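You operate a simulated robot arm through the tools that you are given. There is no shell and no other tool. Be economical: measure what you need, move in short steps, check, and stop when the job is done.

Carry out the task below with a simulated robot arm. There is one attempt and no reset: what you move stays moved.

TASK
Nest the three scoops, biggest below, and wipe up the flour.
Fine: yellow in red, green in yellow; use the orange cloth and put it back where it lay. What is to be rubbed or washed off counts as gone when no trace of it is left.

The check looks at the end state, three seconds after you hand in, the way a careful person would. Anything else that was tipped, shoved, dropped, spilled or broken makes it a failure. Flat cloth is picked up by pressing the open fingertips on it (5 to 10 N) and closing them slowly along it; thin cloth reads only 2 to 8 mm in the jaws.

THE ROBOT
A 7-joint arm with a two-finger parallel gripper, fixed in place. Base frame: the origin is at the foot of the arm, x ahead of it, y to its left, z up; the work surface is at about z = 0.91. Lengths are in m, angles in rad, forces in N, time in s.
With the tool pointing down near the work surface it reaches from about 0.24 to 0.68 m from the base axis. Its first joint turns from -1.152 to 1.152 rad. Payload 2.4 kg.
Tool frame: the origin (TCP) lies between the finger pads and is the grasp point; the fingertips stand 0.03 m ahead of it; z points along the fingers, y is the line along which they close. Largest opening 0.094 m; finger width 0.028, thickness 0.01; the body of the gripper, 0.05 by 0.096 m, starts 0.055 m behind the TCP.
Orientation is told as [roll, pitch, yaw] about the base's x, y, z axes, in that order, counted from this pose: with the fingers straight down and closing along the base's y, the tool's x points along the base's -x, its y along +y and its z along -z.

THE INTERFACE
- The arm moves only by the tool servo_tool. Its argument "deltas" is a list of rows, each a list of 2 entries, a list of its own where there are three numbers: the shift along the base's x, y, z in mm, then the turn, a rotation vector about the base's x, y, z in rad. In form: [[[dx, dy, dz], [wx, wy, wz]], ...]. A call has 1 to 12 rows; each row is the pose to reach, as a shift and turn from the pose commanded when the call began. "claw" is the gripper command, from -1 (shut) to 1 (fully open), values between in proportion, set as the call begins (left out, the last holds). Each row takes 0.2 s and may step no farther than 0.05 m and 0.15 rad from the row before; otherwise, or with a gripper value out of range, the whole call is refused. A pose out of reach is approached as far as the arm can. The call stops where the force on the tool passes 70 N (or 10 N more than at its start, if that is more) or the arm is blocked; 0.2 s more then pass. The fingers move at their own pace (about 0.153 m/s each) and stop on an object; they squeeze with about 26 N. The grip force told is the motor's: it shows also when the fingers shut on nothing. Time passes only in rows, and 0.2 s behind the last, so rows that repeat a pose let the fingers close. It gives the time, the measured TCP pose, the force on the tool (base axes), the opening and the grip force at its end, in the units of the frame above (readings bear some noise), with the torque about the TCP (base axes, N m) and any sound that the robot's microphone picked up.
- Cameras (640 x 400 px; columns grow to the right, rows downward): "scene" is fixed at [0.036, 0.4678, 1.4591]; the picture's right is [-0.79, -0.62, 0.00], its down [-0.27, 0.35, -0.90] and it looks along [0.55, -0.71, -0.44] (base axes); focal length 317 px, centre (320, 200). "wrist" rides on the gripper at [0.076, 0.014, -0.103] in the tool frame; the picture's right is [-0.18, 0.98, 0.00], its down [-0.75, -0.14, -0.64] and it looks along [-0.63, -0.12, 0.77] (tool axes); focal length 243 px, centre (320, 200).
- get_image(camera): a new picture of that camera. No time passes.
- point_at(camera, pixels): there is no depth. For up to 12 entries [column, row, z] of the newest picture of that camera ("zoom" is the newest enlarged one), the place [x, y] in the base frame at which the ray of that pixel passes the height z, good to about 0.003 m. No time passes.
- zoom(camera, box): a new picture of the part [left, top, right, bottom] of that camera's present view, enlarged. No time passes.
- finish_job(): hands the job in; it is judged then, once.

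Go step by step. Measure first, check grasps and placings, and put right what went wrong. The budget is 80 turns and 46 pictures, counting those below and the enlarged ones. Unless the task says otherwise, let go and move clear before handing in, and close with one line.

The tools are called after "Call:" by a JSON object that holds its "fn" and its "kwargs". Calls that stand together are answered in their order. servo_tool: Moves the arm, as the interface text tells. Its arguments: {"type":"object","properties":{"deltas":{"type":"array","items":{"type":"array"}},"claw":{"type":"number"}},"required":["deltas"]} The other tools are called the same way: get_image (camera) takes a picture; point_at (camera, pixels) gives the place at which the rays of pixels pass given heights; zoom (camera, box) takes an enlarged picture of a part of a camera's view; finish_job () hands the job in.

At the start:

```text
time: 0.0
tcp_pos: [0.4032, -0.1314, 1.1988]
ee_rot: [-0.002, 0.0, 0.0]
wrist_force: [0.1, 0.9, 0.9]
moment: [-0.01, 0.0, 0.01]
grip_width: 0.0939
grip_force: 0.0
```

scene: 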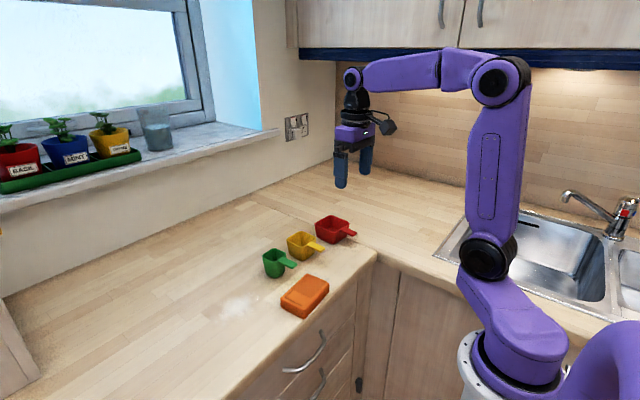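
wrist: 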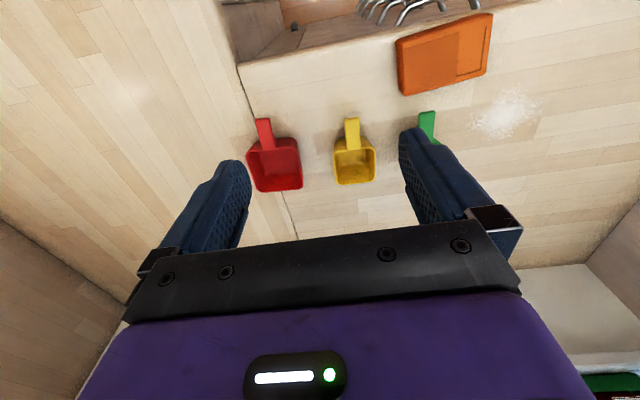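

The pictures show red, yellow and green scoops in a row (scene ~335,229; 303,245; 277,262), an orange folded cloth at (305,296) and flour near (237,305). I'll enlarge both views to measure.

Call:
{"fn": "zoom", "kwargs": {"camera": "scene", "box": [200, 190, 380, 330]}}

Call:
{"fn": "zoom", "kwargs": {"camera": "wrist", "box": [220, 0, 560, 212]}}

```text
2.86 times, centred on (290, 260) of scene
```

zoom: 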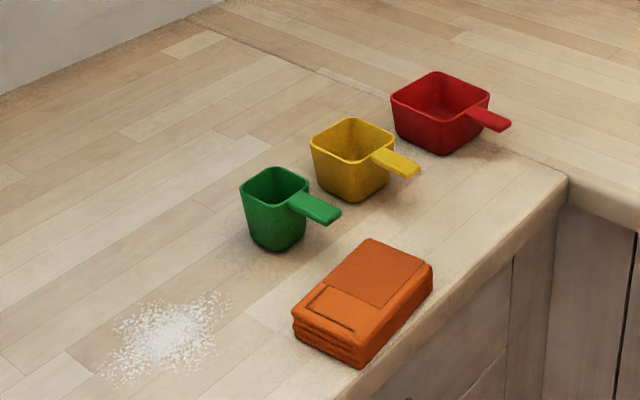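

```text
1.88 times, centred on (390, 106) of wrist
```

zoom: 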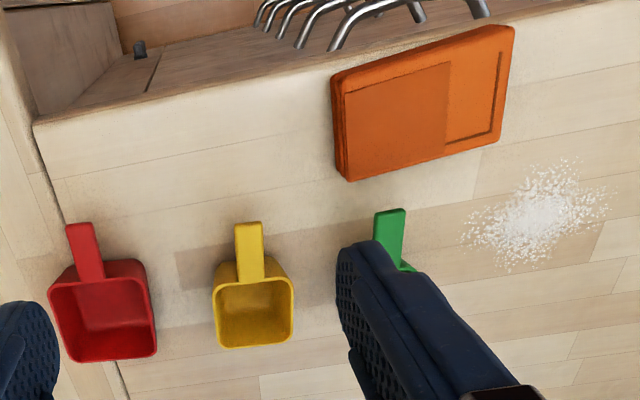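

The handles point toward the robot (−x), with square tapered cups. I'll measure ground contacts and rim positions from the wrist zoom and the scene.

Call:
{"fn": "point_at", "kwargs": {"camera": "zoom", "pixels": [[48, 288, 0.95], [145, 262, 0.95], [156, 355, 0.95], [68, 362, 0.95], [80, 225, 0.95], [248, 224, 0.95], [214, 286, 0.95], [294, 342, 0.95], [332, 80, 0.93], [513, 28, 0.93], [350, 181, 0.93], [500, 135, 0.93]]}}

Call:
{"fn": "point_at", "kwargs": {"camera": "scene", "pixels": [[275.3, 257.2, 0.91], [275.3, 257.2, 0.95], [264, 253, 0.91], [284.5, 253.5, 0.91], [301.7, 260.7, 0.91], [292, 256, 0.91], [332, 244, 0.91], [304.5, 318.5, 0.91], [303, 299, 0.93], [283, 300, 0.93], [329, 282, 0.93], [237, 307, 0.91]]}}

```text
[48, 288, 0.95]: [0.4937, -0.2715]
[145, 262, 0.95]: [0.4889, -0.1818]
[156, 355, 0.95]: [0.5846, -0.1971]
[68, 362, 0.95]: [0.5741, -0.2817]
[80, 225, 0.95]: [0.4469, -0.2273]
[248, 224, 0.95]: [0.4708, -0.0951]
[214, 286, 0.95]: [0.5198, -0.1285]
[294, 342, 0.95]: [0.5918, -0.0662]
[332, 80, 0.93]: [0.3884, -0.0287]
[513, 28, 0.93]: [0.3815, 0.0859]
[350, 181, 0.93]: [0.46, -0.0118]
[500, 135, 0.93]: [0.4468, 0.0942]
```

```text
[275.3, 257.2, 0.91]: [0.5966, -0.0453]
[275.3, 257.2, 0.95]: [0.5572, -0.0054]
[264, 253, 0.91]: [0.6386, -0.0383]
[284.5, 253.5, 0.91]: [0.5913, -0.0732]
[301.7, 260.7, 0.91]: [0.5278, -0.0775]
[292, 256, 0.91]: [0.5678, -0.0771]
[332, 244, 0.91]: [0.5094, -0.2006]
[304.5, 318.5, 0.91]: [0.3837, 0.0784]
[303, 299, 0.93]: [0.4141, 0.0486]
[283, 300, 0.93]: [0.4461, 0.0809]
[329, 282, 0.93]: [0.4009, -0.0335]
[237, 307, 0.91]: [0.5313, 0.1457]
```

To get heights I'll triangulate the handle tips and rims between the two views.

Call:
{"fn": "point_at", "kwargs": {"camera": "scene", "pixels": [[322.6, 250.5, 0.95], [322.6, 250.5, 0.97], [354.8, 233.7, 0.95], [354.8, 233.7, 0.97], [295.3, 265.8, 0.95], [295.3, 265.8, 0.97], [302, 231.5, 0.96], [286.5, 240.5, 0.96], [330.5, 215.2, 0.96], [315, 225, 0.96], [274.5, 248.7, 0.96], [262, 254.5, 0.96]]}}

Call:
{"fn": "point_at", "kwargs": {"camera": "zoom", "pixels": [[248, 224, 0.97], [80, 225, 0.97], [391, 209, 0.95], [391, 209, 0.97], [214, 286, 0.97], [294, 342, 0.97], [220, 348, 0.96], [292, 280, 0.96]]}}

Call:
{"fn": "servo_tool", "kwargs": {"deltas": [[[-40, 15, 0], [0, 0, 0]], [[-80, 35, 0], [0, 0, 0]], [[-103, 51, 0], [0, 0, 0]], [[-103, 51, 0], [0, 0, 0]]]}}

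Call:
{"fn": "get_image", "kwargs": {"camera": "wrist"}}

```text
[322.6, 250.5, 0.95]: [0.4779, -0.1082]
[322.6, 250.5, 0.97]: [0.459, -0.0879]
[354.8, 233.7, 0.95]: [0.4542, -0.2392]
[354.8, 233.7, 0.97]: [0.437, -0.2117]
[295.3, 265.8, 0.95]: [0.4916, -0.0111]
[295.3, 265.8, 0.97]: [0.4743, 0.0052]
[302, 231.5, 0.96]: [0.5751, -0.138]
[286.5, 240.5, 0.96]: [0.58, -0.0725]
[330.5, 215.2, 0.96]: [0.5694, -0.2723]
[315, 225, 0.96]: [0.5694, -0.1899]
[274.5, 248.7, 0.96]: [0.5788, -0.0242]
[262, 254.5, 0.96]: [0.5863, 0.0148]
```

```text
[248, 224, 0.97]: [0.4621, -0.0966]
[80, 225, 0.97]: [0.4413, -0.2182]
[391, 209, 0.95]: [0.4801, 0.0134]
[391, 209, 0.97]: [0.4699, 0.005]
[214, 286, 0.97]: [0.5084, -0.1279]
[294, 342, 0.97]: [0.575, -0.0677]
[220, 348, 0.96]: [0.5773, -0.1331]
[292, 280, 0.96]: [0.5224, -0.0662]
```

```text
time: 1.0
tcp_pos: [0.3002, -0.0808, 1.1995]
ee_rot: [0.0, 0.002, -0.001]
wrist_force: [-0.4, -0.6, -0.3]
moment: [0.01, 0.02, -0.01]
grip_width: 0.0942
grip_force: 0.0
```

```text
41 pictures are left
```

wrist: 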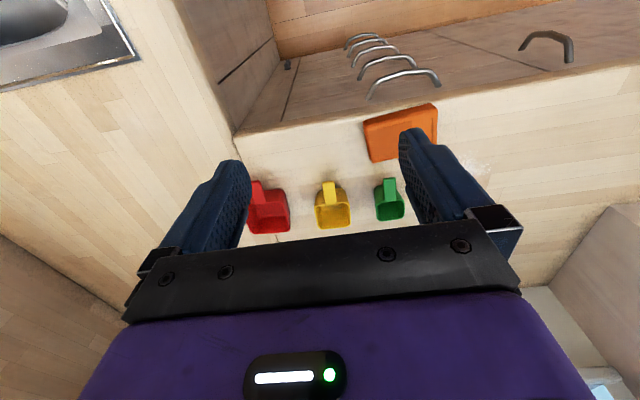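

Handle tips triangulate to z≈0.965, with yellow at (0.465,−0.097) and red at (0.441,−0.218). I'll move above red and yellow for a closer, more accurate look.

Call:
{"fn": "servo_tool", "kwargs": {"deltas": [[[40, -14, -16], [0, 0, 0]], [[80, -28, -32], [0, 0, 0]], [[120, -42, -50], [0, 0, 0]], [[160, -56, -70], [0, 0, 0]], [[200, -72, -90], [0, 0, 0]], [[220, -84, -110], [0, 0, 0]], [[220, -84, -110], [0, 0, 0]]]}}

Call:
{"fn": "get_image", "kwargs": {"camera": "wrist"}}

```text
time: 2.6
tcp_pos: [0.5206, -0.1641, 1.0861]
ee_rot: [0.0, -0.002, -0.001]
wrist_force: [0.7, 0.0, -0.1]
moment: [-0.01, 0.01, 0.0]
grip_width: 0.0942
grip_force: 0.1
```

```text
40 pictures are left
```

wrist: 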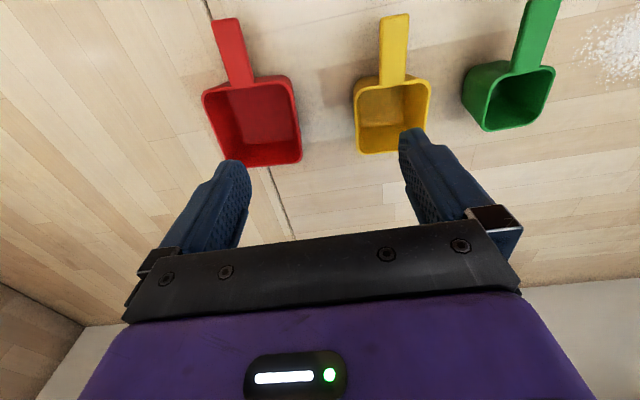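

Good view of all three. I'll enlarge this for precise outlines.

Call:
{"fn": "zoom", "kwargs": {"camera": "wrist", "box": [180, 0, 460, 175]}}

Call:
{"fn": "zoom", "kwargs": {"camera": "scene", "box": [260, 205, 372, 275]}}

```text
2.29 times, centred on (320, 88) of wrist
```

zoom: 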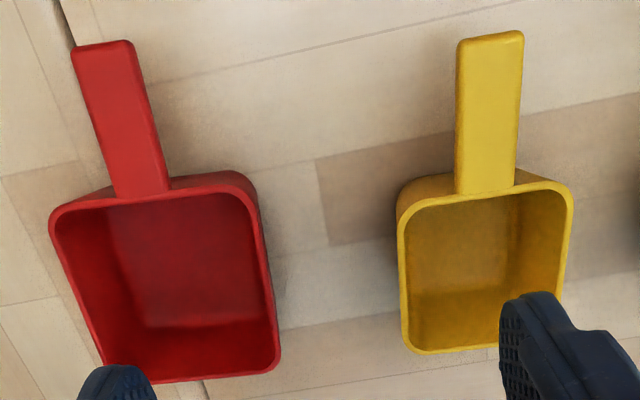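

```text
5.71 times, centred on (316, 240) of scene
```

zoom: 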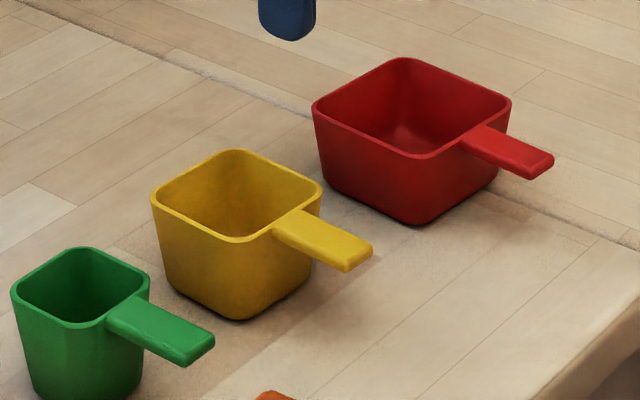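

Handles sit at rim level, and the heights seem to grow red < yellow < green, so nested handles should stack. I'll compute the positions.

Call:
{"fn": "point_at", "kwargs": {"camera": "wrist", "pixels": [[394.8, 16.7, 0.96], [392.6, 83.1, 0.96], [380.4, 18.4, 0.96], [408.8, 15.3, 0.96], [354.1, 88.8, 0.96], [430.7, 78.8, 0.96], [356.7, 155.3, 0.96]]}}

Call:
{"fn": "point_at", "kwargs": {"camera": "wrist", "pixels": [[225.5, 18.4, 0.955], [241.7, 84, 0.955], [201.5, 89.7, 0.955], [289.4, 75.2, 0.955], [303.4, 161.9, 0.955], [225.1, 168.4, 0.955], [544, 3, 0.965], [525, 68, 0.965], [462, 98, 0.965], [555, 70, 0.965], [538, 128, 0.965], [487, 132, 0.965]]}}

Call:
{"fn": "point_at", "kwargs": {"camera": "scene", "pixels": [[279.6, 226.6, 0.96], [288.4, 233, 0.96], [302, 224.3, 0.96], [315.5, 237.6, 0.96], [300.2, 247.2, 0.96], [315.2, 223.2, 0.955], [330.7, 215.3, 0.955], [349.3, 222.5, 0.955], [333.6, 232.5, 0.955], [354.5, 234, 0.955]]}}

```text
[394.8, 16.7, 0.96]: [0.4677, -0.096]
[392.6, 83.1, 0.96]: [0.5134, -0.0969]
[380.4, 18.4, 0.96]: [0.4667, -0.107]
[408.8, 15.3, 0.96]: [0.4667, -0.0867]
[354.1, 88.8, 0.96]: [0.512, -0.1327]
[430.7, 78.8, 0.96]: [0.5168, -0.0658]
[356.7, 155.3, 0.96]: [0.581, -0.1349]
```

```text
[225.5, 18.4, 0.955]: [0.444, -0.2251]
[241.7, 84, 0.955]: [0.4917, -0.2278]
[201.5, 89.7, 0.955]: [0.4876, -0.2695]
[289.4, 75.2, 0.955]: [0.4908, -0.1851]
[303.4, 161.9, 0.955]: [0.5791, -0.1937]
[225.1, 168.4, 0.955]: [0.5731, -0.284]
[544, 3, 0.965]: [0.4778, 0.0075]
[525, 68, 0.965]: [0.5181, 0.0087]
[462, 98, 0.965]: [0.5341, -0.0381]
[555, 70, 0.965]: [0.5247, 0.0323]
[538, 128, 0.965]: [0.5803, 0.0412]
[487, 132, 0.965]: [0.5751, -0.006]
```

```text
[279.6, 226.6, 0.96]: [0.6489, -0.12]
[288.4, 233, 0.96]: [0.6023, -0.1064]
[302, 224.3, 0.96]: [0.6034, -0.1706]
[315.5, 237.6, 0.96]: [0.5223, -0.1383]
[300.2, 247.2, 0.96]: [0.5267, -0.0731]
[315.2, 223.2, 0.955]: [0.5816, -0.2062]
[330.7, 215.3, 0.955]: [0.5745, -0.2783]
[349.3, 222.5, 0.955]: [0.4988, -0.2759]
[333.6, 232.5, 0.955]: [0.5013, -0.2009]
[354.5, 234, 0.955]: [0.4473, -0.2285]
```

Yellow's handle runs x 0.467–0.513 at y≈−0.097, nearly unrotated. I'll lower with half-open fingers so only the fingertips straddle the handle.

Call:
{"fn": "servo_tool", "kwargs": {"claw": 0.0, "deltas": [[[-15, 40, 0], [0, 0, 0]], [[-31, 68, -20], [0, 0, 0]], [[-31, 68, -60], [0, 0, 0]], [[-31, 68, -85], [0, 0, 0]], [[-31, 68, -105], [0, 0, 0]], [[-31, 68, -105], [0, 0, 0]]]}}

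Call:
{"fn": "zoom", "kwargs": {"camera": "scene", "box": [260, 205, 372, 275]}}

Call:
{"fn": "get_image", "kwargs": {"camera": "wrist"}}

```text
time: 4.0
tcp_pos: [0.4907, -0.0969, 0.9825]
ee_rot: [0.0, -0.001, 0.001]
wrist_force: [-0.3, 0.1, -0.9]
moment: [0.0, -0.01, 0.04]
grip_width: 0.0471
grip_force: 0.0
```

```text
5.71 times, centred on (316, 240) of scene
```

zoom: 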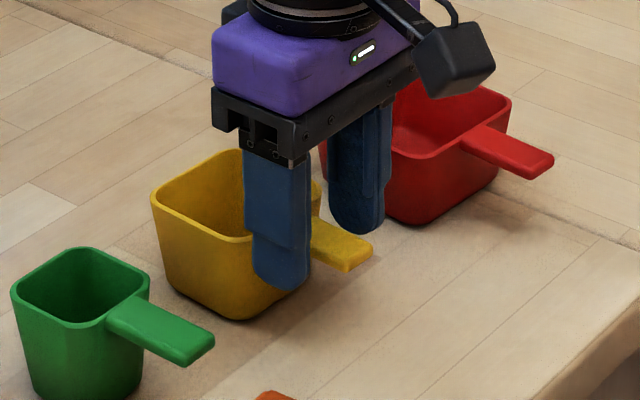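

```text
36 pictures are left
```

wrist: 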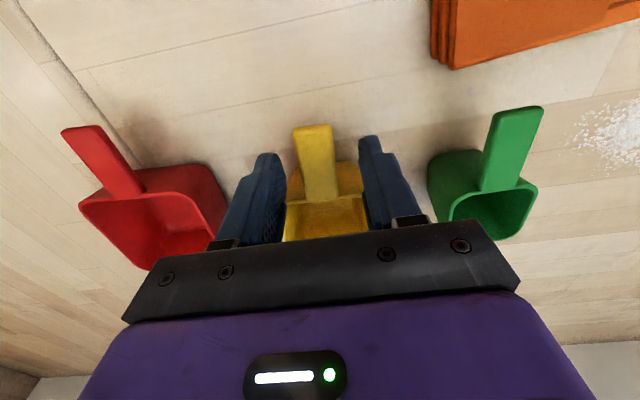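

The fingers straddle the yellow handle. I'll close gently in place, then lift a few mm and read the result.

Call:
{"fn": "servo_tool", "kwargs": {"claw": -1, "deltas": [[[0, 0, 0], [0, 0, 0]], [[0, 0, 0], [0, 0, 0]], [[0, 0, 0], [0, 0, 0]], [[0, 0, 12], [0, 0, 0]], [[0, 0, 12], [0, 0, 0]]]}}

Call:
{"fn": "zoom", "kwargs": {"camera": "scene", "box": [260, 205, 372, 275]}}

```text
time: 5.2
tcp_pos: [0.4895, -0.097, 0.9964]
ee_rot: [0.0, -0.001, -0.001]
wrist_force: [0.2, -0.2, -0.6]
moment: [-0.01, 0.03, 0.04]
grip_width: 0.0207
grip_force: 26.3
```

```text
5.71 times, centred on (316, 240) of scene
```

zoom: 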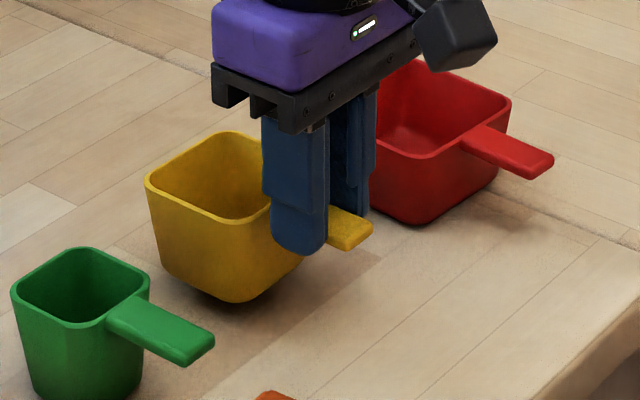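

Yellow is lifted level, with a 20.7 mm handle grip. I'll raise it and move above red, turned slightly (−0.04), then look.

Call:
{"fn": "servo_tool", "kwargs": {"deltas": [[[0, 0, 40], [0, 0, 0]], [[0, 0, 75], [0, 0, 0]], [[-5, -40, 75], [0, 0, -0.01]], [[-8, -80, 75], [0, 0, -0.02]], [[-12, -110, 75], [0, 0, -0.03]], [[-15, -130, 75], [0, 0, -0.04]], [[-15, -130, 75], [0, 0, -0.04]]]}}

Call:
{"fn": "get_image", "kwargs": {"camera": "wrist"}}

Call:
{"fn": "zoom", "kwargs": {"camera": "scene", "box": [280, 180, 392, 250]}}

```text
time: 6.8
tcp_pos: [0.4726, -0.228, 1.0703]
ee_rot: [0.0, -0.003, -0.04]
wrist_force: [0.3, 1.1, -0.2]
moment: [0.0, 0.02, -0.01]
grip_width: 0.0208
grip_force: 26.1
```

```text
34 pictures are left
```

wrist: 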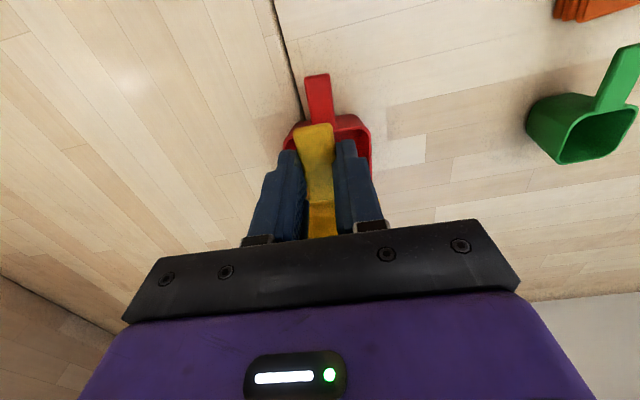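

```text
5.71 times, centred on (336, 215) of scene
```

zoom: 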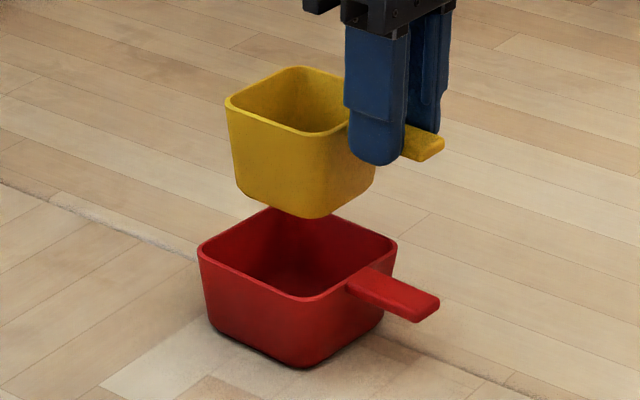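

Scene shows yellow centred above red (rim centres ≈ columns 301 vs 298 in the zoom). I'll lower it partway into red and look.

Call:
{"fn": "servo_tool", "kwargs": {"deltas": [[[0, 0, -20], [0, 0, 0]], [[0, 0, -35], [0, 0, 0]], [[0, 0, -48], [0, 0, 0]], [[0, 0, -56], [0, 0, 0]], [[0, 0, -56], [0, 0, 0]]]}}

Call:
{"fn": "zoom", "kwargs": {"camera": "scene", "box": [280, 180, 392, 250]}}

```text
time: 8.0
tcp_pos: [0.474, -0.2265, 1.012]
ee_rot: [-0.001, -0.002, -0.039]
wrist_force: [-0.2, -0.7, -0.2]
moment: [-0.03, -0.02, -0.01]
grip_width: 0.0205
grip_force: 25.8
```

```text
5.71 times, centred on (336, 215) of scene
```

zoom: 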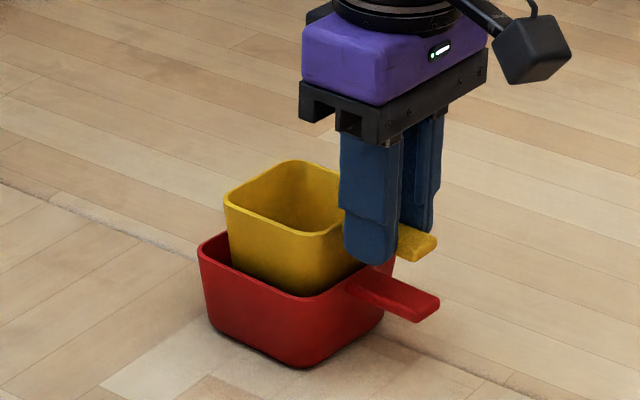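

Yellow is inside red with no contact (forces <1 N). I'll continue down in small steps until it seats.

Call:
{"fn": "servo_tool", "kwargs": {"deltas": [[[0, 0, -8], [0, 0, 0]], [[0, 0, -14], [0, 0, 0]], [[0, 0, -18], [0, 0, 0]], [[0, 0, -21], [0, 0, 0]], [[0, 0, -21], [0, 0, 0]]]}}

Call:
{"fn": "zoom", "kwargs": {"camera": "scene", "box": [280, 180, 392, 250]}}

```text
time: 9.2
tcp_pos: [0.4738, -0.2264, 0.9936]
ee_rot: [0.0, 0.0, -0.038]
wrist_force: [-0.2, 0.5, 0.2]
moment: [-0.01, 0.01, 0.01]
grip_width: 0.0212
grip_force: 25.8
```

```text
5.71 times, centred on (336, 215) of scene
```

zoom: 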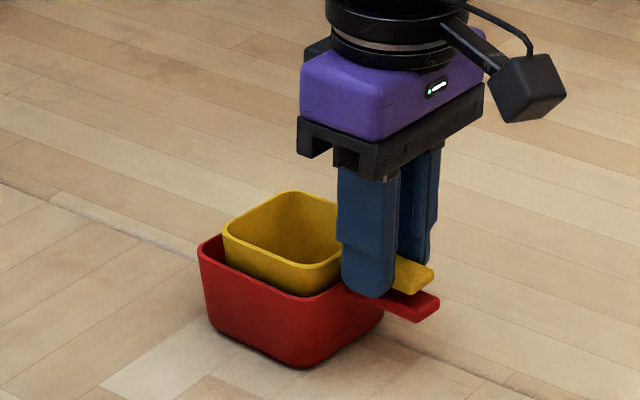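

No contact yet at 0.994; by the rim rows yellow may sit a few mm too far from the camera. I'll continue lowering in fine steps and watch the force.

Call:
{"fn": "servo_tool", "kwargs": {"deltas": [[[-1, 1, -3], [0, 0, 0]], [[-1, 1, -5], [0, 0, 0]], [[-1, 1, -7], [0, 0, 0]], [[-1, 1, -7], [0, 0, 0]]]}}

Call:
{"fn": "get_image", "kwargs": {"camera": "wrist"}}

```text
time: 10.2
tcp_pos: [0.4729, -0.226, 0.989]
ee_rot: [-0.002, -0.006, -0.041]
wrist_force: [-14.8, 3.6, 45.5]
moment: [-0.42, 0.15, -0.1]
grip_width: 0.021
grip_force: 25.9
```

```text
30 pictures are left
```

wrist: 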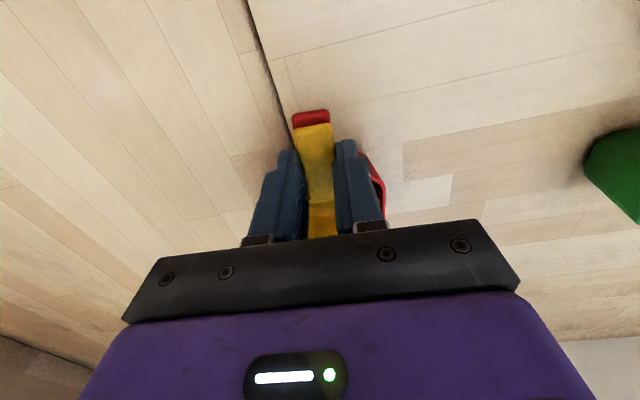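

Contact came at 0.989 with 45 N. I'll ease up 3.5 mm, release with a slight opening, and look.

Call:
{"fn": "servo_tool", "kwargs": {"deltas": [[[0, 0, 3.5], [0, 0, 0]], [[0, 0, 3.5], [0, 0, 0]]]}}

Call:
{"fn": "servo_tool", "kwargs": {"claw": -0.2, "deltas": [[[0, 0, 0], [0, 0, 0]], [[0, 0, 0], [0, 0, 0]], [[0, 0, 40], [0, 0, 0]], [[0, 0, 80], [0, 0, 0]], [[0, 0, 80], [0, 0, 0]]]}}

Call:
{"fn": "zoom", "kwargs": {"camera": "scene", "box": [280, 180, 392, 250]}}

Call:
{"fn": "zoom", "kwargs": {"camera": "wrist", "box": [240, 40, 400, 140]}}

```text
time: 10.8
tcp_pos: [0.473, -0.2267, 0.9895]
ee_rot: [0.001, -0.002, -0.04]
wrist_force: [-0.2, -3.3, 7.2]
moment: [-0.2, -0.07, -0.08]
grip_width: 0.0209
grip_force: 25.7
```

```text
time: 12.0
tcp_pos: [0.4738, -0.2251, 1.0705]
ee_rot: [-0.001, 0.0, -0.04]
wrist_force: [-0.2, -0.2, 0.1]
moment: [0.0, 0.0, 0.01]
grip_width: 0.0378
grip_force: 0.1
```

```text
5.71 times, centred on (336, 215) of scene
```

zoom: 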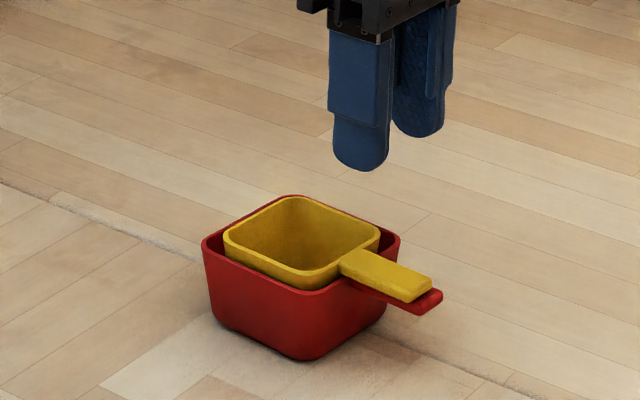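

```text
4.00 times, centred on (320, 90) of wrist
```

zoom: 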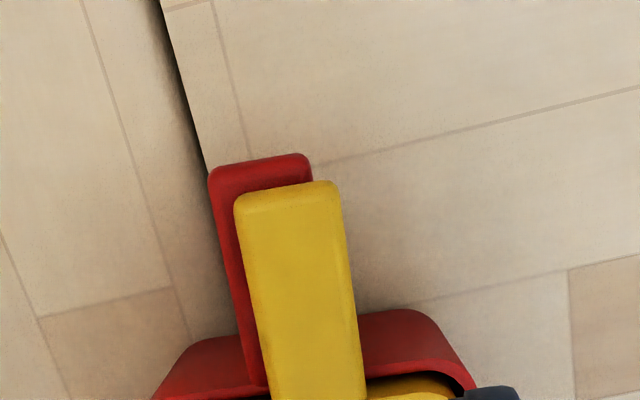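

Yellow sits level inside red with its handle stacked on red's. Next I'll go above green to measure it.

Call:
{"fn": "servo_tool", "kwargs": {"claw": 0.0, "deltas": [[[10, 45, 10], [0, 0, 0.02]], [[20, 90, 10], [0, 0, 0.04]], [[30, 135, 10], [0, 0, 0.04]], [[40, 180, 10], [0, 0, 0.04]], [[45, 222, 10], [0, 0, 0.04]], [[45, 222, 10], [0, 0, 0.04]]]}}

Call:
{"fn": "zoom", "kwargs": {"camera": "wrist", "box": [180, 0, 460, 175]}}

```text
time: 13.4
tcp_pos: [0.5192, -0.0046, 1.0792]
ee_rot: [0.0, -0.002, 0.0]
wrist_force: [0.9, 0.0, 0.8]
moment: [-0.03, -0.03, 0.02]
grip_width: 0.0469
grip_force: 0.1
```

```text
2.29 times, centred on (320, 88) of wrist
```

zoom: 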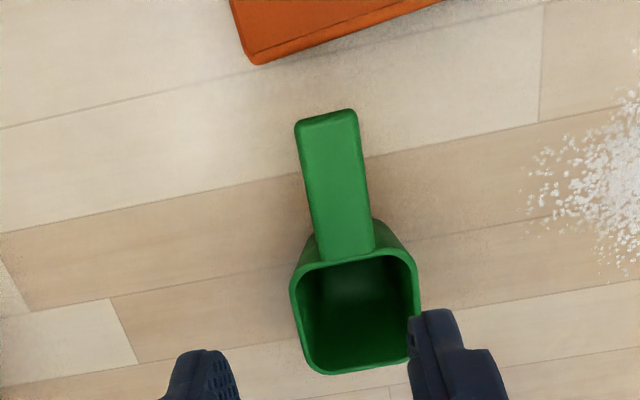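

Call:
{"fn": "point_at", "kwargs": {"camera": "zoom", "pixels": [[326, 114, 0.967], [347, 258, 0.967], [295, 128, 0.967], [357, 118, 0.967], [316, 260, 0.967], [375, 250, 0.967], [292, 270, 0.967], [410, 250, 0.967], [310, 372, 0.967], [416, 355, 0.967], [640, 190, 0.91], [525, 180, 0.91]]}}

```text
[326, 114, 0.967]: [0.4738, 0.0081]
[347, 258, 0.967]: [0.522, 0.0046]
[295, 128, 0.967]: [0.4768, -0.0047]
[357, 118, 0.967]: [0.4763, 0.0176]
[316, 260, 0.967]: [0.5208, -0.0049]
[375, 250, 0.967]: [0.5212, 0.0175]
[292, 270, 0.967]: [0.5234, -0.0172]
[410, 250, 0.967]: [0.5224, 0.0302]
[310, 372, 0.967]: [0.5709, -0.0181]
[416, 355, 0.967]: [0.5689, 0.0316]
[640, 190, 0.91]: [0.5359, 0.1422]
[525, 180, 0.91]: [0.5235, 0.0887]
```

Green's handle centre is at (0.498, 0.0065) with zero yaw; the cup centre is ≈(0.546, 0.007). I'll lower for the same fingertip grip, close and lift slightly.

Call:
{"fn": "servo_tool", "kwargs": {"deltas": [[[-22, 11, 0], [0, 0, 0]], [[-22, 11, -40], [0, 0, 0]], [[-22, 11, -75], [0, 0, 0]], [[-22, 11, -92], [0, 0, 0]], [[-22, 11, -92], [0, 0, 0]]]}}

Call:
{"fn": "zoom", "kwargs": {"camera": "scene", "box": [230, 215, 342, 285]}}

```text
time: 14.6
tcp_pos: [0.4963, 0.0069, 0.9865]
ee_rot: [0.0, -0.002, 0.0]
wrist_force: [0.2, 0.7, -0.7]
moment: [0.0, -0.02, 0.04]
grip_width: 0.0471
grip_force: 0.0
```

```text
5.71 times, centred on (286, 250) of scene
```

zoom: 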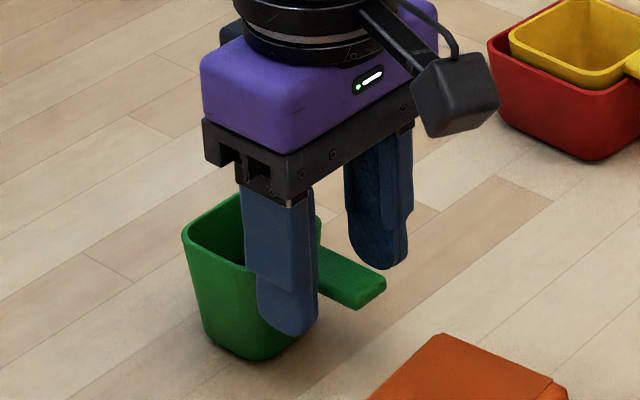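

The fingertips (midpoint ≈ (335,302)) reach roughly 9 mm below green's handle, so I'll raise 6 mm, then close and lift a little.

Call:
{"fn": "servo_tool", "kwargs": {"deltas": [[[0, 0, 6], [0, 0, 0]], [[0, 0, 6], [0, 0, 0]]]}}

Call:
{"fn": "servo_tool", "kwargs": {"claw": -1, "deltas": [[[0, 0, 0], [0, 0, 0]], [[0, 0, 0], [0, 0, 0]], [[0, 0, 0], [0, 0, 0]], [[0, 0, 12], [0, 0, 0]], [[0, 0, 12], [0, 0, 0]]]}}

Call:
{"fn": "zoom", "kwargs": {"camera": "scene", "box": [230, 215, 342, 285]}}

```text
time: 15.2
tcp_pos: [0.4961, 0.0082, 0.992]
ee_rot: [0.0, 0.0, 0.001]
wrist_force: [0.3, 0.0, 0.1]
moment: [-0.01, 0.01, 0.02]
grip_width: 0.0469
grip_force: 0.1
```

```text
time: 16.4
tcp_pos: [0.4968, 0.0089, 1.0058]
ee_rot: [-0.001, -0.003, -0.001]
wrist_force: [0.6, 0.2, -0.9]
moment: [-0.04, 0.03, 0.02]
grip_width: 0.0208
grip_force: 26.3
```

```text
5.71 times, centred on (286, 250) of scene
```

zoom: 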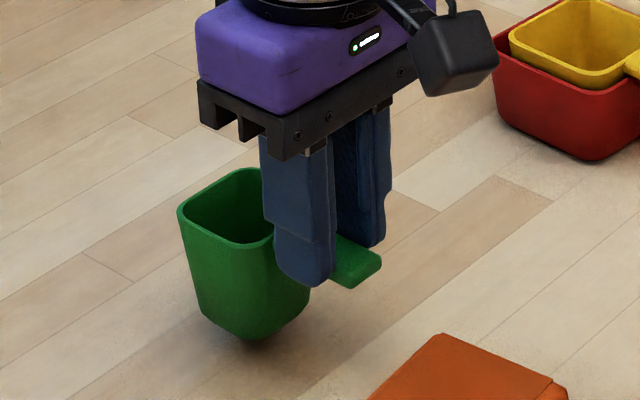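

Green is held level. I'll raise and carry it over the yellow/red stack (delta −15, −237 mm, yaw −0.04), then check alignment.

Call:
{"fn": "servo_tool", "kwargs": {"deltas": [[[0, 0, 40], [0, 0, 0]], [[0, 0, 80], [0, 0, 0]], [[-3, -45, 80], [0, 0, 0]], [[-6, -90, 80], [0, 0, -0.01]], [[-9, -135, 80], [0, 0, -0.02]], [[-12, -180, 80], [0, 0, -0.03]], [[-15, -220, 80], [0, 0, -0.04]], [[-15, -237, 80], [0, 0, -0.04]], [[-15, -237, 80], [0, 0, -0.04]]]}}

Call:
{"fn": "zoom", "kwargs": {"camera": "scene", "box": [280, 180, 392, 250]}}

```text
time: 18.4
tcp_pos: [0.4829, -0.2308, 1.0844]
ee_rot: [0.001, 0.001, -0.04]
wrist_force: [0.2, 0.5, -0.1]
moment: [-0.02, 0.04, -0.03]
grip_width: 0.0211
grip_force: 25.9
```

```text
5.71 times, centred on (336, 215) of scene
```

zoom: 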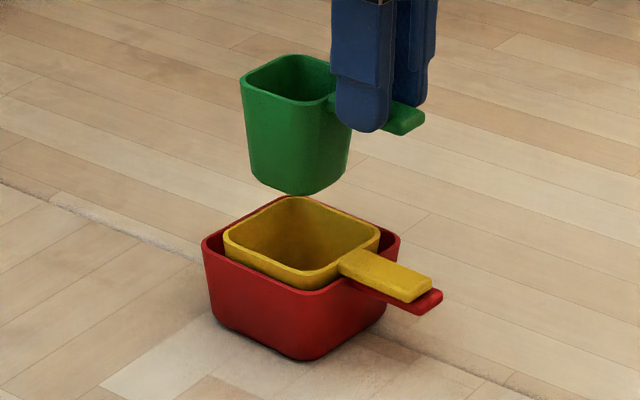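

Green is nearly over yellow (columns 297 vs 301, perhaps a few mm too far from the camera). I'll adjust (−4, +1 mm) and lower until its bottom just enters yellow, then check.

Call:
{"fn": "servo_tool", "kwargs": {"deltas": [[[-4, 1, -20], [0, 0, 0]], [[-4, 1, -38], [0, 0, 0]], [[-4, 1, -46], [0, 0, 0]], [[-4, 1, -46], [0, 0, 0]]]}}

Call:
{"fn": "zoom", "kwargs": {"camera": "scene", "box": [296, 195, 360, 235]}}

```text
time: 19.4
tcp_pos: [0.4783, -0.2281, 1.0401]
ee_rot: [-0.001, -0.001, -0.041]
wrist_force: [-0.8, -0.7, -0.8]
moment: [-0.05, 0.05, 0.01]
grip_width: 0.0207
grip_force: 25.9
```

```text
10.00 times, centred on (328, 215) of scene
```

zoom: 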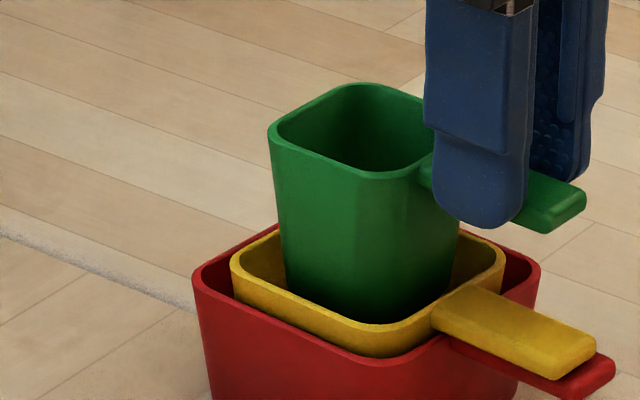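

Green is inside yellow with even gaps on both sides. I'll lower it slowly until it seats.

Call:
{"fn": "servo_tool", "kwargs": {"deltas": [[[0, 0, -12], [0, 0, 0]], [[0, 0, -20], [0, 0, 0]], [[0, 0, -26], [0, 0, 0]], [[0, 0, -30], [0, 0, 0]], [[0, 0, -30], [0, 0, 0]]]}}

Call:
{"fn": "zoom", "kwargs": {"camera": "scene", "box": [296, 195, 360, 235]}}

```text
time: 20.6
tcp_pos: [0.4783, -0.2281, 1.0088]
ee_rot: [0.001, 0.001, -0.04]
wrist_force: [0.0, 0.9, -0.3]
moment: [0.01, 0.02, -0.02]
grip_width: 0.0207
grip_force: 26.4
```

```text
10.00 times, centred on (328, 215) of scene
```

zoom: 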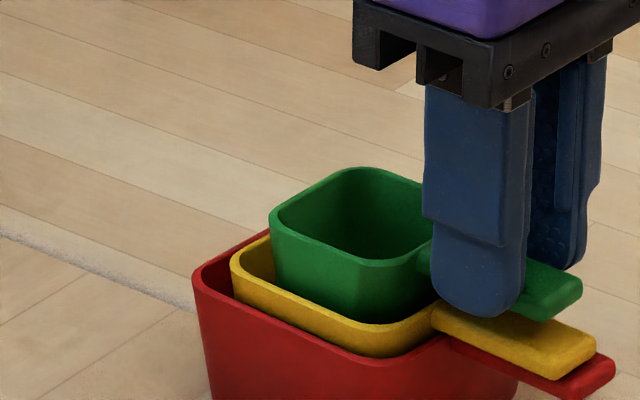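

Still free at 1.009. I'll lower in 1.5–2 mm steps until I feel contact.

Call:
{"fn": "servo_tool", "kwargs": {"deltas": [[[0, 0, -2], [0, 0, 0]], [[0, 0, -4], [0, 0, 0]], [[0, 0, -5.5], [0, 0, 0]], [[0, 0, -5.5], [0, 0, 0]]]}}

```text
time: 21.6
tcp_pos: [0.4771, -0.2291, 1.0037]
ee_rot: [0.001, -0.001, -0.039]
wrist_force: [-0.4, -0.1, 0.5]
moment: [0.0, 0.02, 0.0]
grip_width: 0.0207
grip_force: 25.7
```

Call:
{"fn": "servo_tool", "kwargs": {"deltas": [[[0, 0, -1.5], [0, 0, 0]], [[0, 0, -3], [0, 0, 0]], [[0, 0, -4], [0, 0, 0]], [[0, 0, -4], [0, 0, 0]]]}}

Call:
{"fn": "zoom", "kwargs": {"camera": "scene", "box": [296, 195, 360, 235]}}

```text
time: 22.6
tcp_pos: [0.4773, -0.2271, 0.9999]
ee_rot: [-0.003, -0.003, -0.039]
wrist_force: [-1.5, -0.3, 9.9]
moment: [0.0, -0.31, -0.03]
grip_width: 0.0207
grip_force: 25.5
```

```text
10.00 times, centred on (328, 215) of scene
```

zoom: 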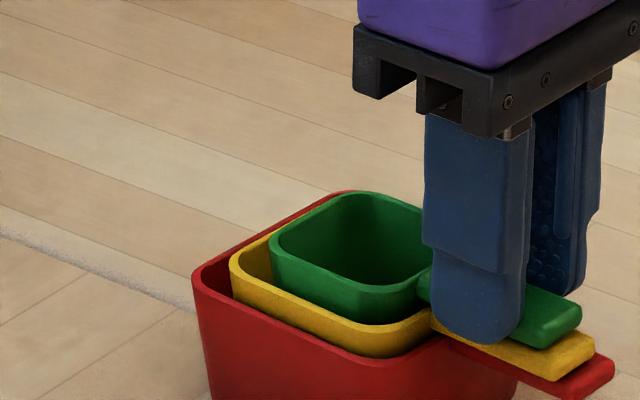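

Contact of 10 N acts ahead of the TCP, at the cup floor, so green is seated. I'll release, rise, and check.

Call:
{"fn": "servo_tool", "kwargs": {"claw": -0.2, "deltas": [[[0, 0, 0.8], [0, 0, 0]], [[0, 0, 0.8], [0, 0, 0]], [[0, 0, 35], [0, 0, 0]], [[0, 0, 80], [0, 0, 0]], [[0, 0, 120], [0, 0, 0]], [[0, 0, 120], [0, 0, 0]]]}}

Call:
{"fn": "zoom", "kwargs": {"camera": "scene", "box": [280, 180, 392, 250]}}

```text
time: 24.0
tcp_pos: [0.4766, -0.229, 1.121]
ee_rot: [-0.001, 0.0, -0.039]
wrist_force: [0.8, 0.2, -0.3]
moment: [-0.01, 0.0, -0.03]
grip_width: 0.0376
grip_force: 0.0
```

```text
5.71 times, centred on (336, 215) of scene
```

zoom: 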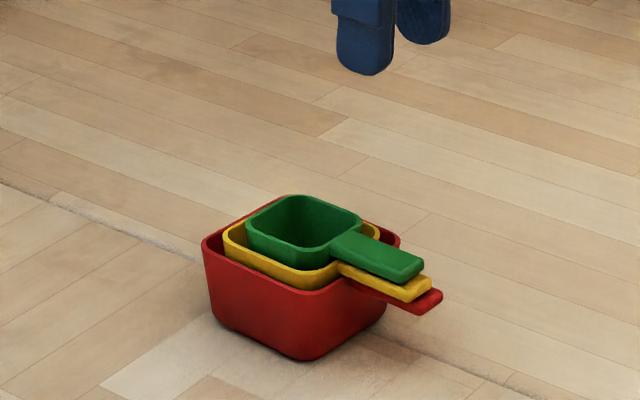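

All three scoops are nested and level. Next I'll view the cloth and flour from above; delta to about (0.41, 0.06, 1.12).

Call:
{"fn": "servo_tool", "kwargs": {"claw": 1, "deltas": [[[-5, 45, 0], [0, 0, 0.02]], [[-15, 90, 0], [0, 0, 0.04]], [[-30, 135, 0], [0, 0, 0.04]], [[-45, 180, 0], [0, 0, 0.04]], [[-55, 225, 0], [0, 0, 0.04]], [[-62, 265, 0], [0, 0, 0.04]], [[-66, 289, 0], [0, 0, 0.04]], [[-66, 289, 0], [0, 0, 0.04]]]}}

Call:
{"fn": "get_image", "kwargs": {"camera": "wrist"}}

Call:
{"fn": "zoom", "kwargs": {"camera": "scene", "box": [200, 260, 344, 350]}}

```text
time: 25.8
tcp_pos: [0.4088, 0.0631, 1.1186]
ee_rot: [-0.001, -0.001, 0.0]
wrist_force: [0.0, -0.1, 0.0]
moment: [-0.02, -0.02, 0.03]
grip_width: 0.0939
grip_force: 0.1
```

```text
19 pictures are left
```

wrist: 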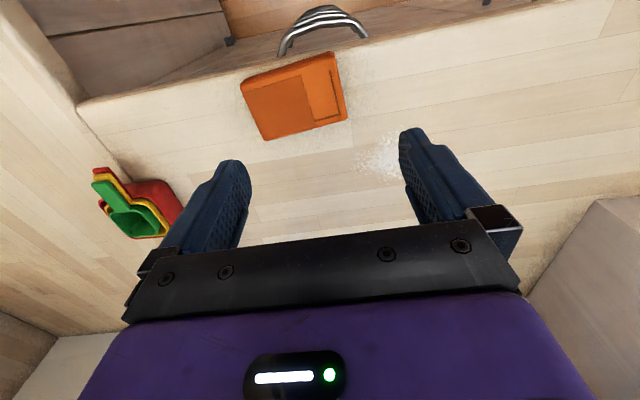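

```text
4.44 times, centred on (272, 305) of scene
```

zoom: 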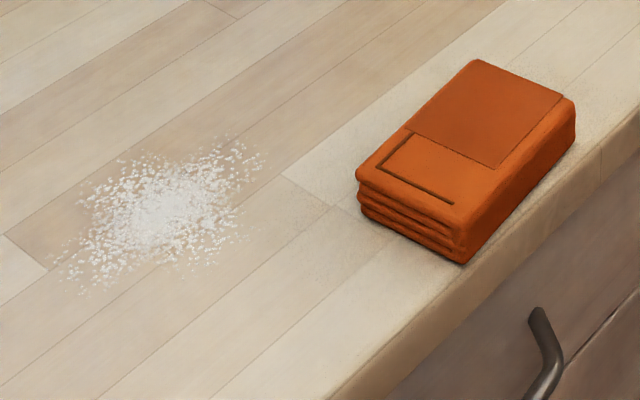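

The cloth is a folded block; flour lies left of it. I'll compute cloth corners (top at ≈0.929, bottom at 0.91) and the flour extents.

Call:
{"fn": "point_at", "kwargs": {"camera": "scene", "pixels": [[280.3, 300, 0.93], [306.6, 273.5, 0.93], [329.1, 283.6, 0.93], [304.6, 313.3, 0.93], [304.6, 319.2, 0.91], [329.4, 291.5, 0.91], [213.5, 324, 0.91], [259.6, 293.8, 0.91], [233.7, 290.4, 0.91], [256.3, 306, 0.91], [216.9, 307.3, 0.91], [218, 327, 0.91]]}}

Call:
{"fn": "point_at", "kwargs": {"camera": "wrist", "pixels": [[240, 85, 0.93], [335, 53, 0.93], [348, 115, 0.93], [264, 138, 0.93], [355, 160, 0.91], [395, 130, 0.91], [385, 180, 0.91]]}}

```text
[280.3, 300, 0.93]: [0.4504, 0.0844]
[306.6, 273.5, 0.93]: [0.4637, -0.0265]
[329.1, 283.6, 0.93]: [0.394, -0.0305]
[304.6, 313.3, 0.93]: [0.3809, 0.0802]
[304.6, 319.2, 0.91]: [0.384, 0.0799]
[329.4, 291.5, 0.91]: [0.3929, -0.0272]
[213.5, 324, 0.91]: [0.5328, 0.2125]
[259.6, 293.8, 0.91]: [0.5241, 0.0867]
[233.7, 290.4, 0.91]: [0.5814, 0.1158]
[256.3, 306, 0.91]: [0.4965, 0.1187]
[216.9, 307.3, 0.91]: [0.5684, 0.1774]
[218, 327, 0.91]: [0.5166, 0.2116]
```

```text
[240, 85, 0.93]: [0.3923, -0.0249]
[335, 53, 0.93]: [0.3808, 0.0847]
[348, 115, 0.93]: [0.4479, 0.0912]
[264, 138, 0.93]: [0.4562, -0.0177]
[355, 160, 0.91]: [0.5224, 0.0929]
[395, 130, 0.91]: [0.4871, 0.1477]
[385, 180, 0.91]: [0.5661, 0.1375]
```

Cloth: centre (0.421, 0.030), long axis turned +0.11 rad from y, short side ≈0.068, so it fits in the open jaws across its short side. I'll turn the tool by −1.46 rad above it.

Call:
{"fn": "servo_tool", "kwargs": {"claw": 1, "deltas": [[[1, -3, -5], [0, 0, -0.146]], [[2, -6, -10], [0, 0, -0.292]], [[4, -10, -15], [0, 0, -0.438]], [[5, -13, -20], [0, 0, -0.584]], [[6, -16, -25], [0, 0, -0.73]], [[7, -20, -30], [0, 0, -0.876]], [[8, -23, -35], [0, 0, -1.022]], [[10, -26, -40], [0, 0, -1.168]], [[11, -30, -45], [0, 0, -1.314]], [[12, -33, -50], [0, 0, -1.46]], [[12, -33, -50], [0, 0, -1.46]]]}}

Call:
{"fn": "get_image", "kwargs": {"camera": "wrist"}}

```text
time: 28.2
tcp_pos: [0.4233, 0.028, 1.0707]
ee_rot: [-0.001, -0.003, -1.462]
wrist_force: [-0.1, 0.3, -0.1]
moment: [0.01, -0.03, -0.03]
grip_width: 0.0942
grip_force: 0.1
```

```text
17 pictures are left
```

wrist: 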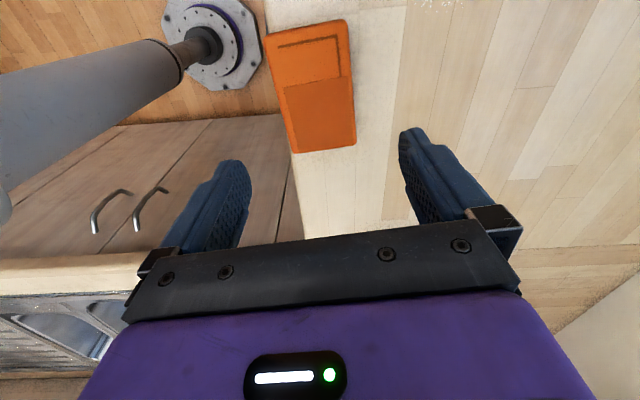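

The tool is turned properly. I'll recheck the cloth corners in this view.

Call:
{"fn": "point_at", "kwargs": {"camera": "wrist", "pixels": [[264, 36, 0.93], [345, 20, 0.93], [356, 143, 0.93], [293, 153, 0.93], [318, 85, 0.93]]}}

```text
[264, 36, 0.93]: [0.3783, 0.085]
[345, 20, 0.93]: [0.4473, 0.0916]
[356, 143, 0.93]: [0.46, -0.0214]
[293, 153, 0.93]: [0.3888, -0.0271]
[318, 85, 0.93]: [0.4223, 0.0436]
```

Refined centre (0.419, 0.032), yaw ≈0.095. I'll lower in steps with the jaws fully open on both sides of the cloth.

Call:
{"fn": "servo_tool", "kwargs": {"deltas": [[[-4, 3, -40], [0, 0, 0.012]], [[-4, 3, -80], [0, 0, 0.012]], [[-4, 3, -105], [0, 0, 0.012]], [[-4, 3, -118], [0, 0, 0.012]], [[-4, 3, -124], [0, 0, 0.012]], [[-4, 3, -124], [0, 0, 0.012]]]}}

Call:
{"fn": "zoom", "kwargs": {"camera": "scene", "box": [232, 250, 376, 340]}}

```text
time: 29.6
tcp_pos: [0.4196, 0.0312, 0.946]
ee_rot: [0.0, -0.003, -1.445]
wrist_force: [-0.3, -0.6, -0.2]
moment: [0.02, -0.02, -0.01]
grip_width: 0.0939
grip_force: 0.1
```

```text
4.44 times, centred on (304, 295) of scene
```

zoom: 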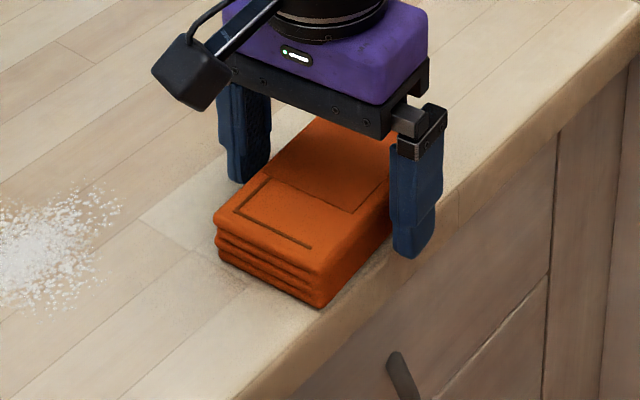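

The fingers straddle the folded cloth. I'll close and check the width, then lift slightly.

Call:
{"fn": "servo_tool", "kwargs": {"claw": -1, "deltas": [[[0, 0, 0], [0, 0, 0]], [[0, 0, 0], [0, 0, 0]], [[0, 0, 0], [0, 0, 0]], [[0, 0, 15], [0, 0, 0]], [[0, 0, 30], [0, 0, 0]], [[0, 0, 30], [0, 0, 0]]]}}

Call:
{"fn": "zoom", "kwargs": {"camera": "scene", "box": [232, 250, 376, 340]}}

```text
time: 31.0
tcp_pos: [0.4182, 0.0287, 0.9754]
ee_rot: [-0.001, -0.002, -1.445]
wrist_force: [0.0, -0.1, -1.9]
moment: [0.0, 0.01, 0.02]
grip_width: 0.0695
grip_force: 25.9
```

```text
4.44 times, centred on (304, 295) of scene
```

zoom: 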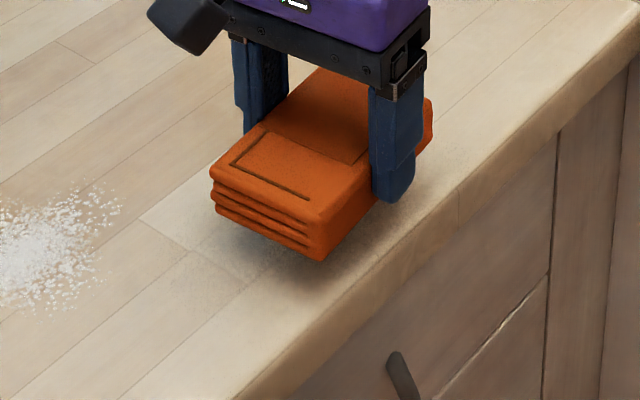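

The cloth is held firmly (69.5 mm). I'll carry it to the flour's near right part and lower gently until it presses with a few N.

Call:
{"fn": "servo_tool", "kwargs": {"deltas": [[[40, 28, 0], [0, 0, 0]], [[80, 56, 0], [0, 0, 0]], [[102, 71, 0], [0, 0, 0]], [[102, 71, -15], [0, 0, 0]], [[102, 71, -25], [0, 0, 0]], [[102, 71, -29], [0, 0, 0]], [[102, 71, -30.5], [0, 0, 0]], [[102, 71, -30.5], [0, 0, 0]]]}}

```text
time: 32.8
tcp_pos: [0.521, 0.1012, 0.9457]
ee_rot: [0.0, -0.003, -1.446]
wrist_force: [-0.9, 0.4, 4.2]
moment: [-0.05, 0.11, -0.11]
grip_width: 0.0692
grip_force: 25.9
```

Touching with 4 N. I'll press 0.7 mm more and stroke along y across the flour and back.

Call:
{"fn": "servo_tool", "kwargs": {"deltas": [[[0, 0, -0.7], [0, 0, 0]], [[0, 20, -0.7], [0, 0, 0]], [[0, 40, -0.7], [0, 0, 0]], [[0, 60, -0.7], [0, 0, 0]], [[0, 80, -0.7], [0, 0, 0]], [[0, 100, -0.7], [0, 0, 0]], [[0, 80, -0.7], [0, 0, 0]], [[0, 60, -0.7], [0, 0, 0]], [[0, 40, -0.7], [0, 0, 0]], [[0, 20, -0.7], [0, 0, 0]], [[0, 0, -0.7], [0, 0, 0]], [[0, 0, -0.7], [0, 0, 0]]]}}

Call:
{"fn": "zoom", "kwargs": {"camera": "scene", "box": [160, 250, 320, 350]}}

```text
time: 35.4
tcp_pos: [0.5221, 0.1031, 0.9457]
ee_rot: [0.001, 0.0, -1.446]
wrist_force: [0.3, 5.4, 9.4]
moment: [0.14, 0.02, -0.13]
grip_width: 0.069
grip_force: 25.9
```

```text
4.00 times, centred on (240, 300) of scene
```

zoom: 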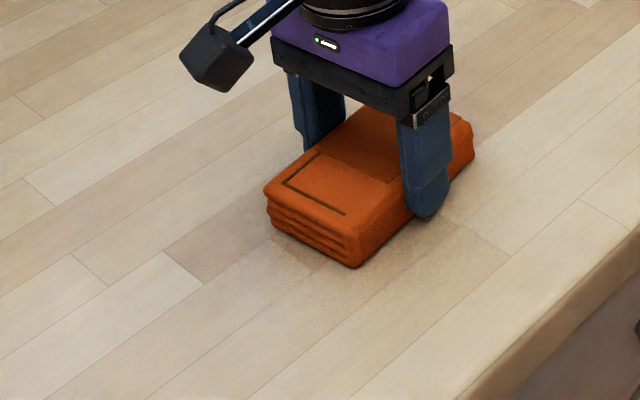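

Almost all visible flour is gone after one stroke. I'll do two more passes, farther out (+40 mm in x) and nearer (−20 mm), to cover the whole patch.

Call:
{"fn": "servo_tool", "kwargs": {"deltas": [[[20, 0, 0], [0, 0, 0]], [[40, 0, 0], [0, 0, 0]], [[40, 30, 0], [0, 0, 0]], [[40, 60, 0], [0, 0, 0]], [[40, 90, 0], [0, 0, 0]], [[40, 110, 0], [0, 0, 0]], [[15, 112, 0], [0, 0, 0]], [[-10, 112, 0], [0, 0, 0]], [[-18, 90, 0], [0, 0, 0]], [[-18, 60, 0], [0, 0, 0]], [[-18, 30, 0], [0, 0, 0]], [[-18, 0, 0], [0, 0, 0]]]}}

Call:
{"fn": "servo_tool", "kwargs": {"deltas": [[[0, 0, 20], [0, 0, 0]], [[0, 0, 60], [0, 0, 0]], [[-20, -30, 60], [0, 0, 0]], [[-60, -65, 60], [0, 0, 0]], [[-84, -73, 60], [0, 0, 0]], [[-84, -73, 60], [0, 0, 0]]]}}

Call:
{"fn": "zoom", "kwargs": {"camera": "scene", "box": [160, 250, 320, 350]}}

```text
time: 38.0
tcp_pos: [0.5048, 0.1023, 0.9437]
ee_rot: [0.003, -0.001, -1.448]
wrist_force: [1.3, 11.2, 26.3]
moment: [0.39, 0.03, -0.3]
grip_width: 0.0688
grip_force: 25.5
```

```text
refused: row 4 steps farther than a row can; nothing moved
```

```text
4.00 times, centred on (240, 300) of scene
```

zoom: 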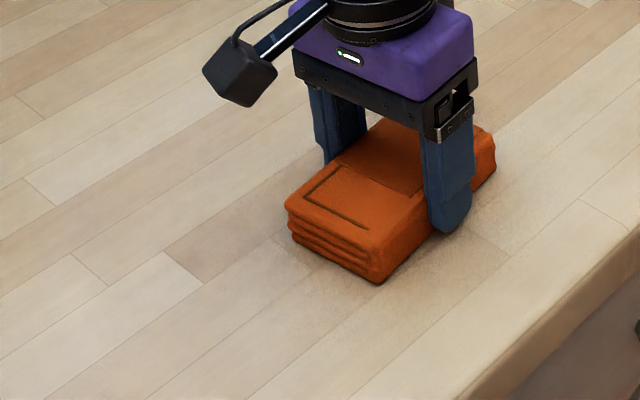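

The area looks clean. I'll lift (in smaller steps) and carry the cloth back over its original spot, then inspect.

Call:
{"fn": "servo_tool", "kwargs": {"deltas": [[[0, 0, 20], [0, 0, 0]], [[0, 0, 60], [0, 0, 0]], [[-30, -26, 60], [0, 0, 0]], [[-60, -52, 60], [0, 0, 0]], [[-84, -71, 60], [0, 0, 0]], [[-84, -71, 60], [0, 0, 0]]]}}

Call:
{"fn": "zoom", "kwargs": {"camera": "scene", "box": [160, 240, 352, 360]}}

```text
time: 39.4
tcp_pos: [0.4202, 0.0309, 1.0048]
ee_rot: [0.001, -0.001, -1.448]
wrist_force: [0.1, 0.0, -1.2]
moment: [0.01, 0.01, 0.01]
grip_width: 0.0688
grip_force: 26.4
```

```text
3.33 times, centred on (256, 300) of scene
```

zoom: 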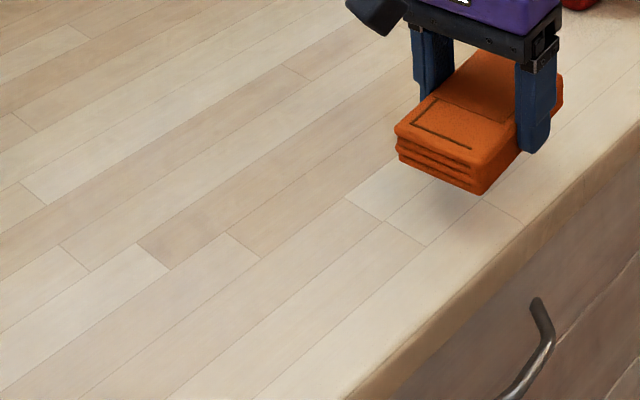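

The counter appears clean; one closer look at the former flour patch before putting the cloth down.

Call:
{"fn": "zoom", "kwargs": {"camera": "scene", "box": [195, 280, 275, 330]}}

```text
8.00 times, centred on (235, 305) of scene
```

zoom: 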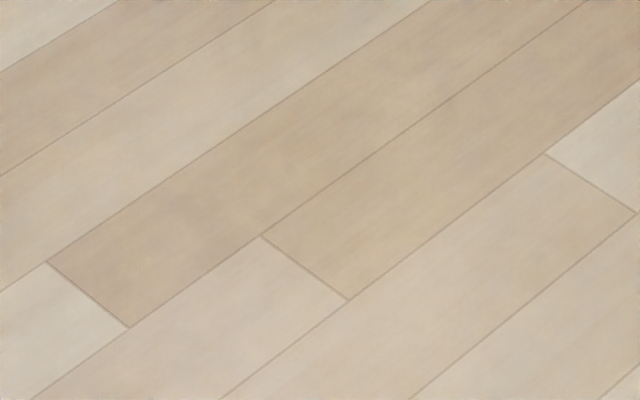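

No trace of flour is left. I'll lower the cloth onto its old place until light contact.

Call:
{"fn": "servo_tool", "kwargs": {"deltas": [[[-0.5, 0, -30], [0, 0, 0]], [[-0.5, 0, -50], [0, 0, 0]], [[-0.5, 0, -57], [0, 0, 0]], [[-0.5, 0, -59.5], [0, 0, 0]], [[-0.5, 0, -59.5], [0, 0, 0]]]}}

```text
time: 40.6
tcp_pos: [0.4193, 0.0304, 0.9449]
ee_rot: [0.0, -0.002, -1.447]
wrist_force: [-0.6, -0.4, 6.0]
moment: [-0.03, -0.02, -0.04]
grip_width: 0.0689
grip_force: 25.3
```

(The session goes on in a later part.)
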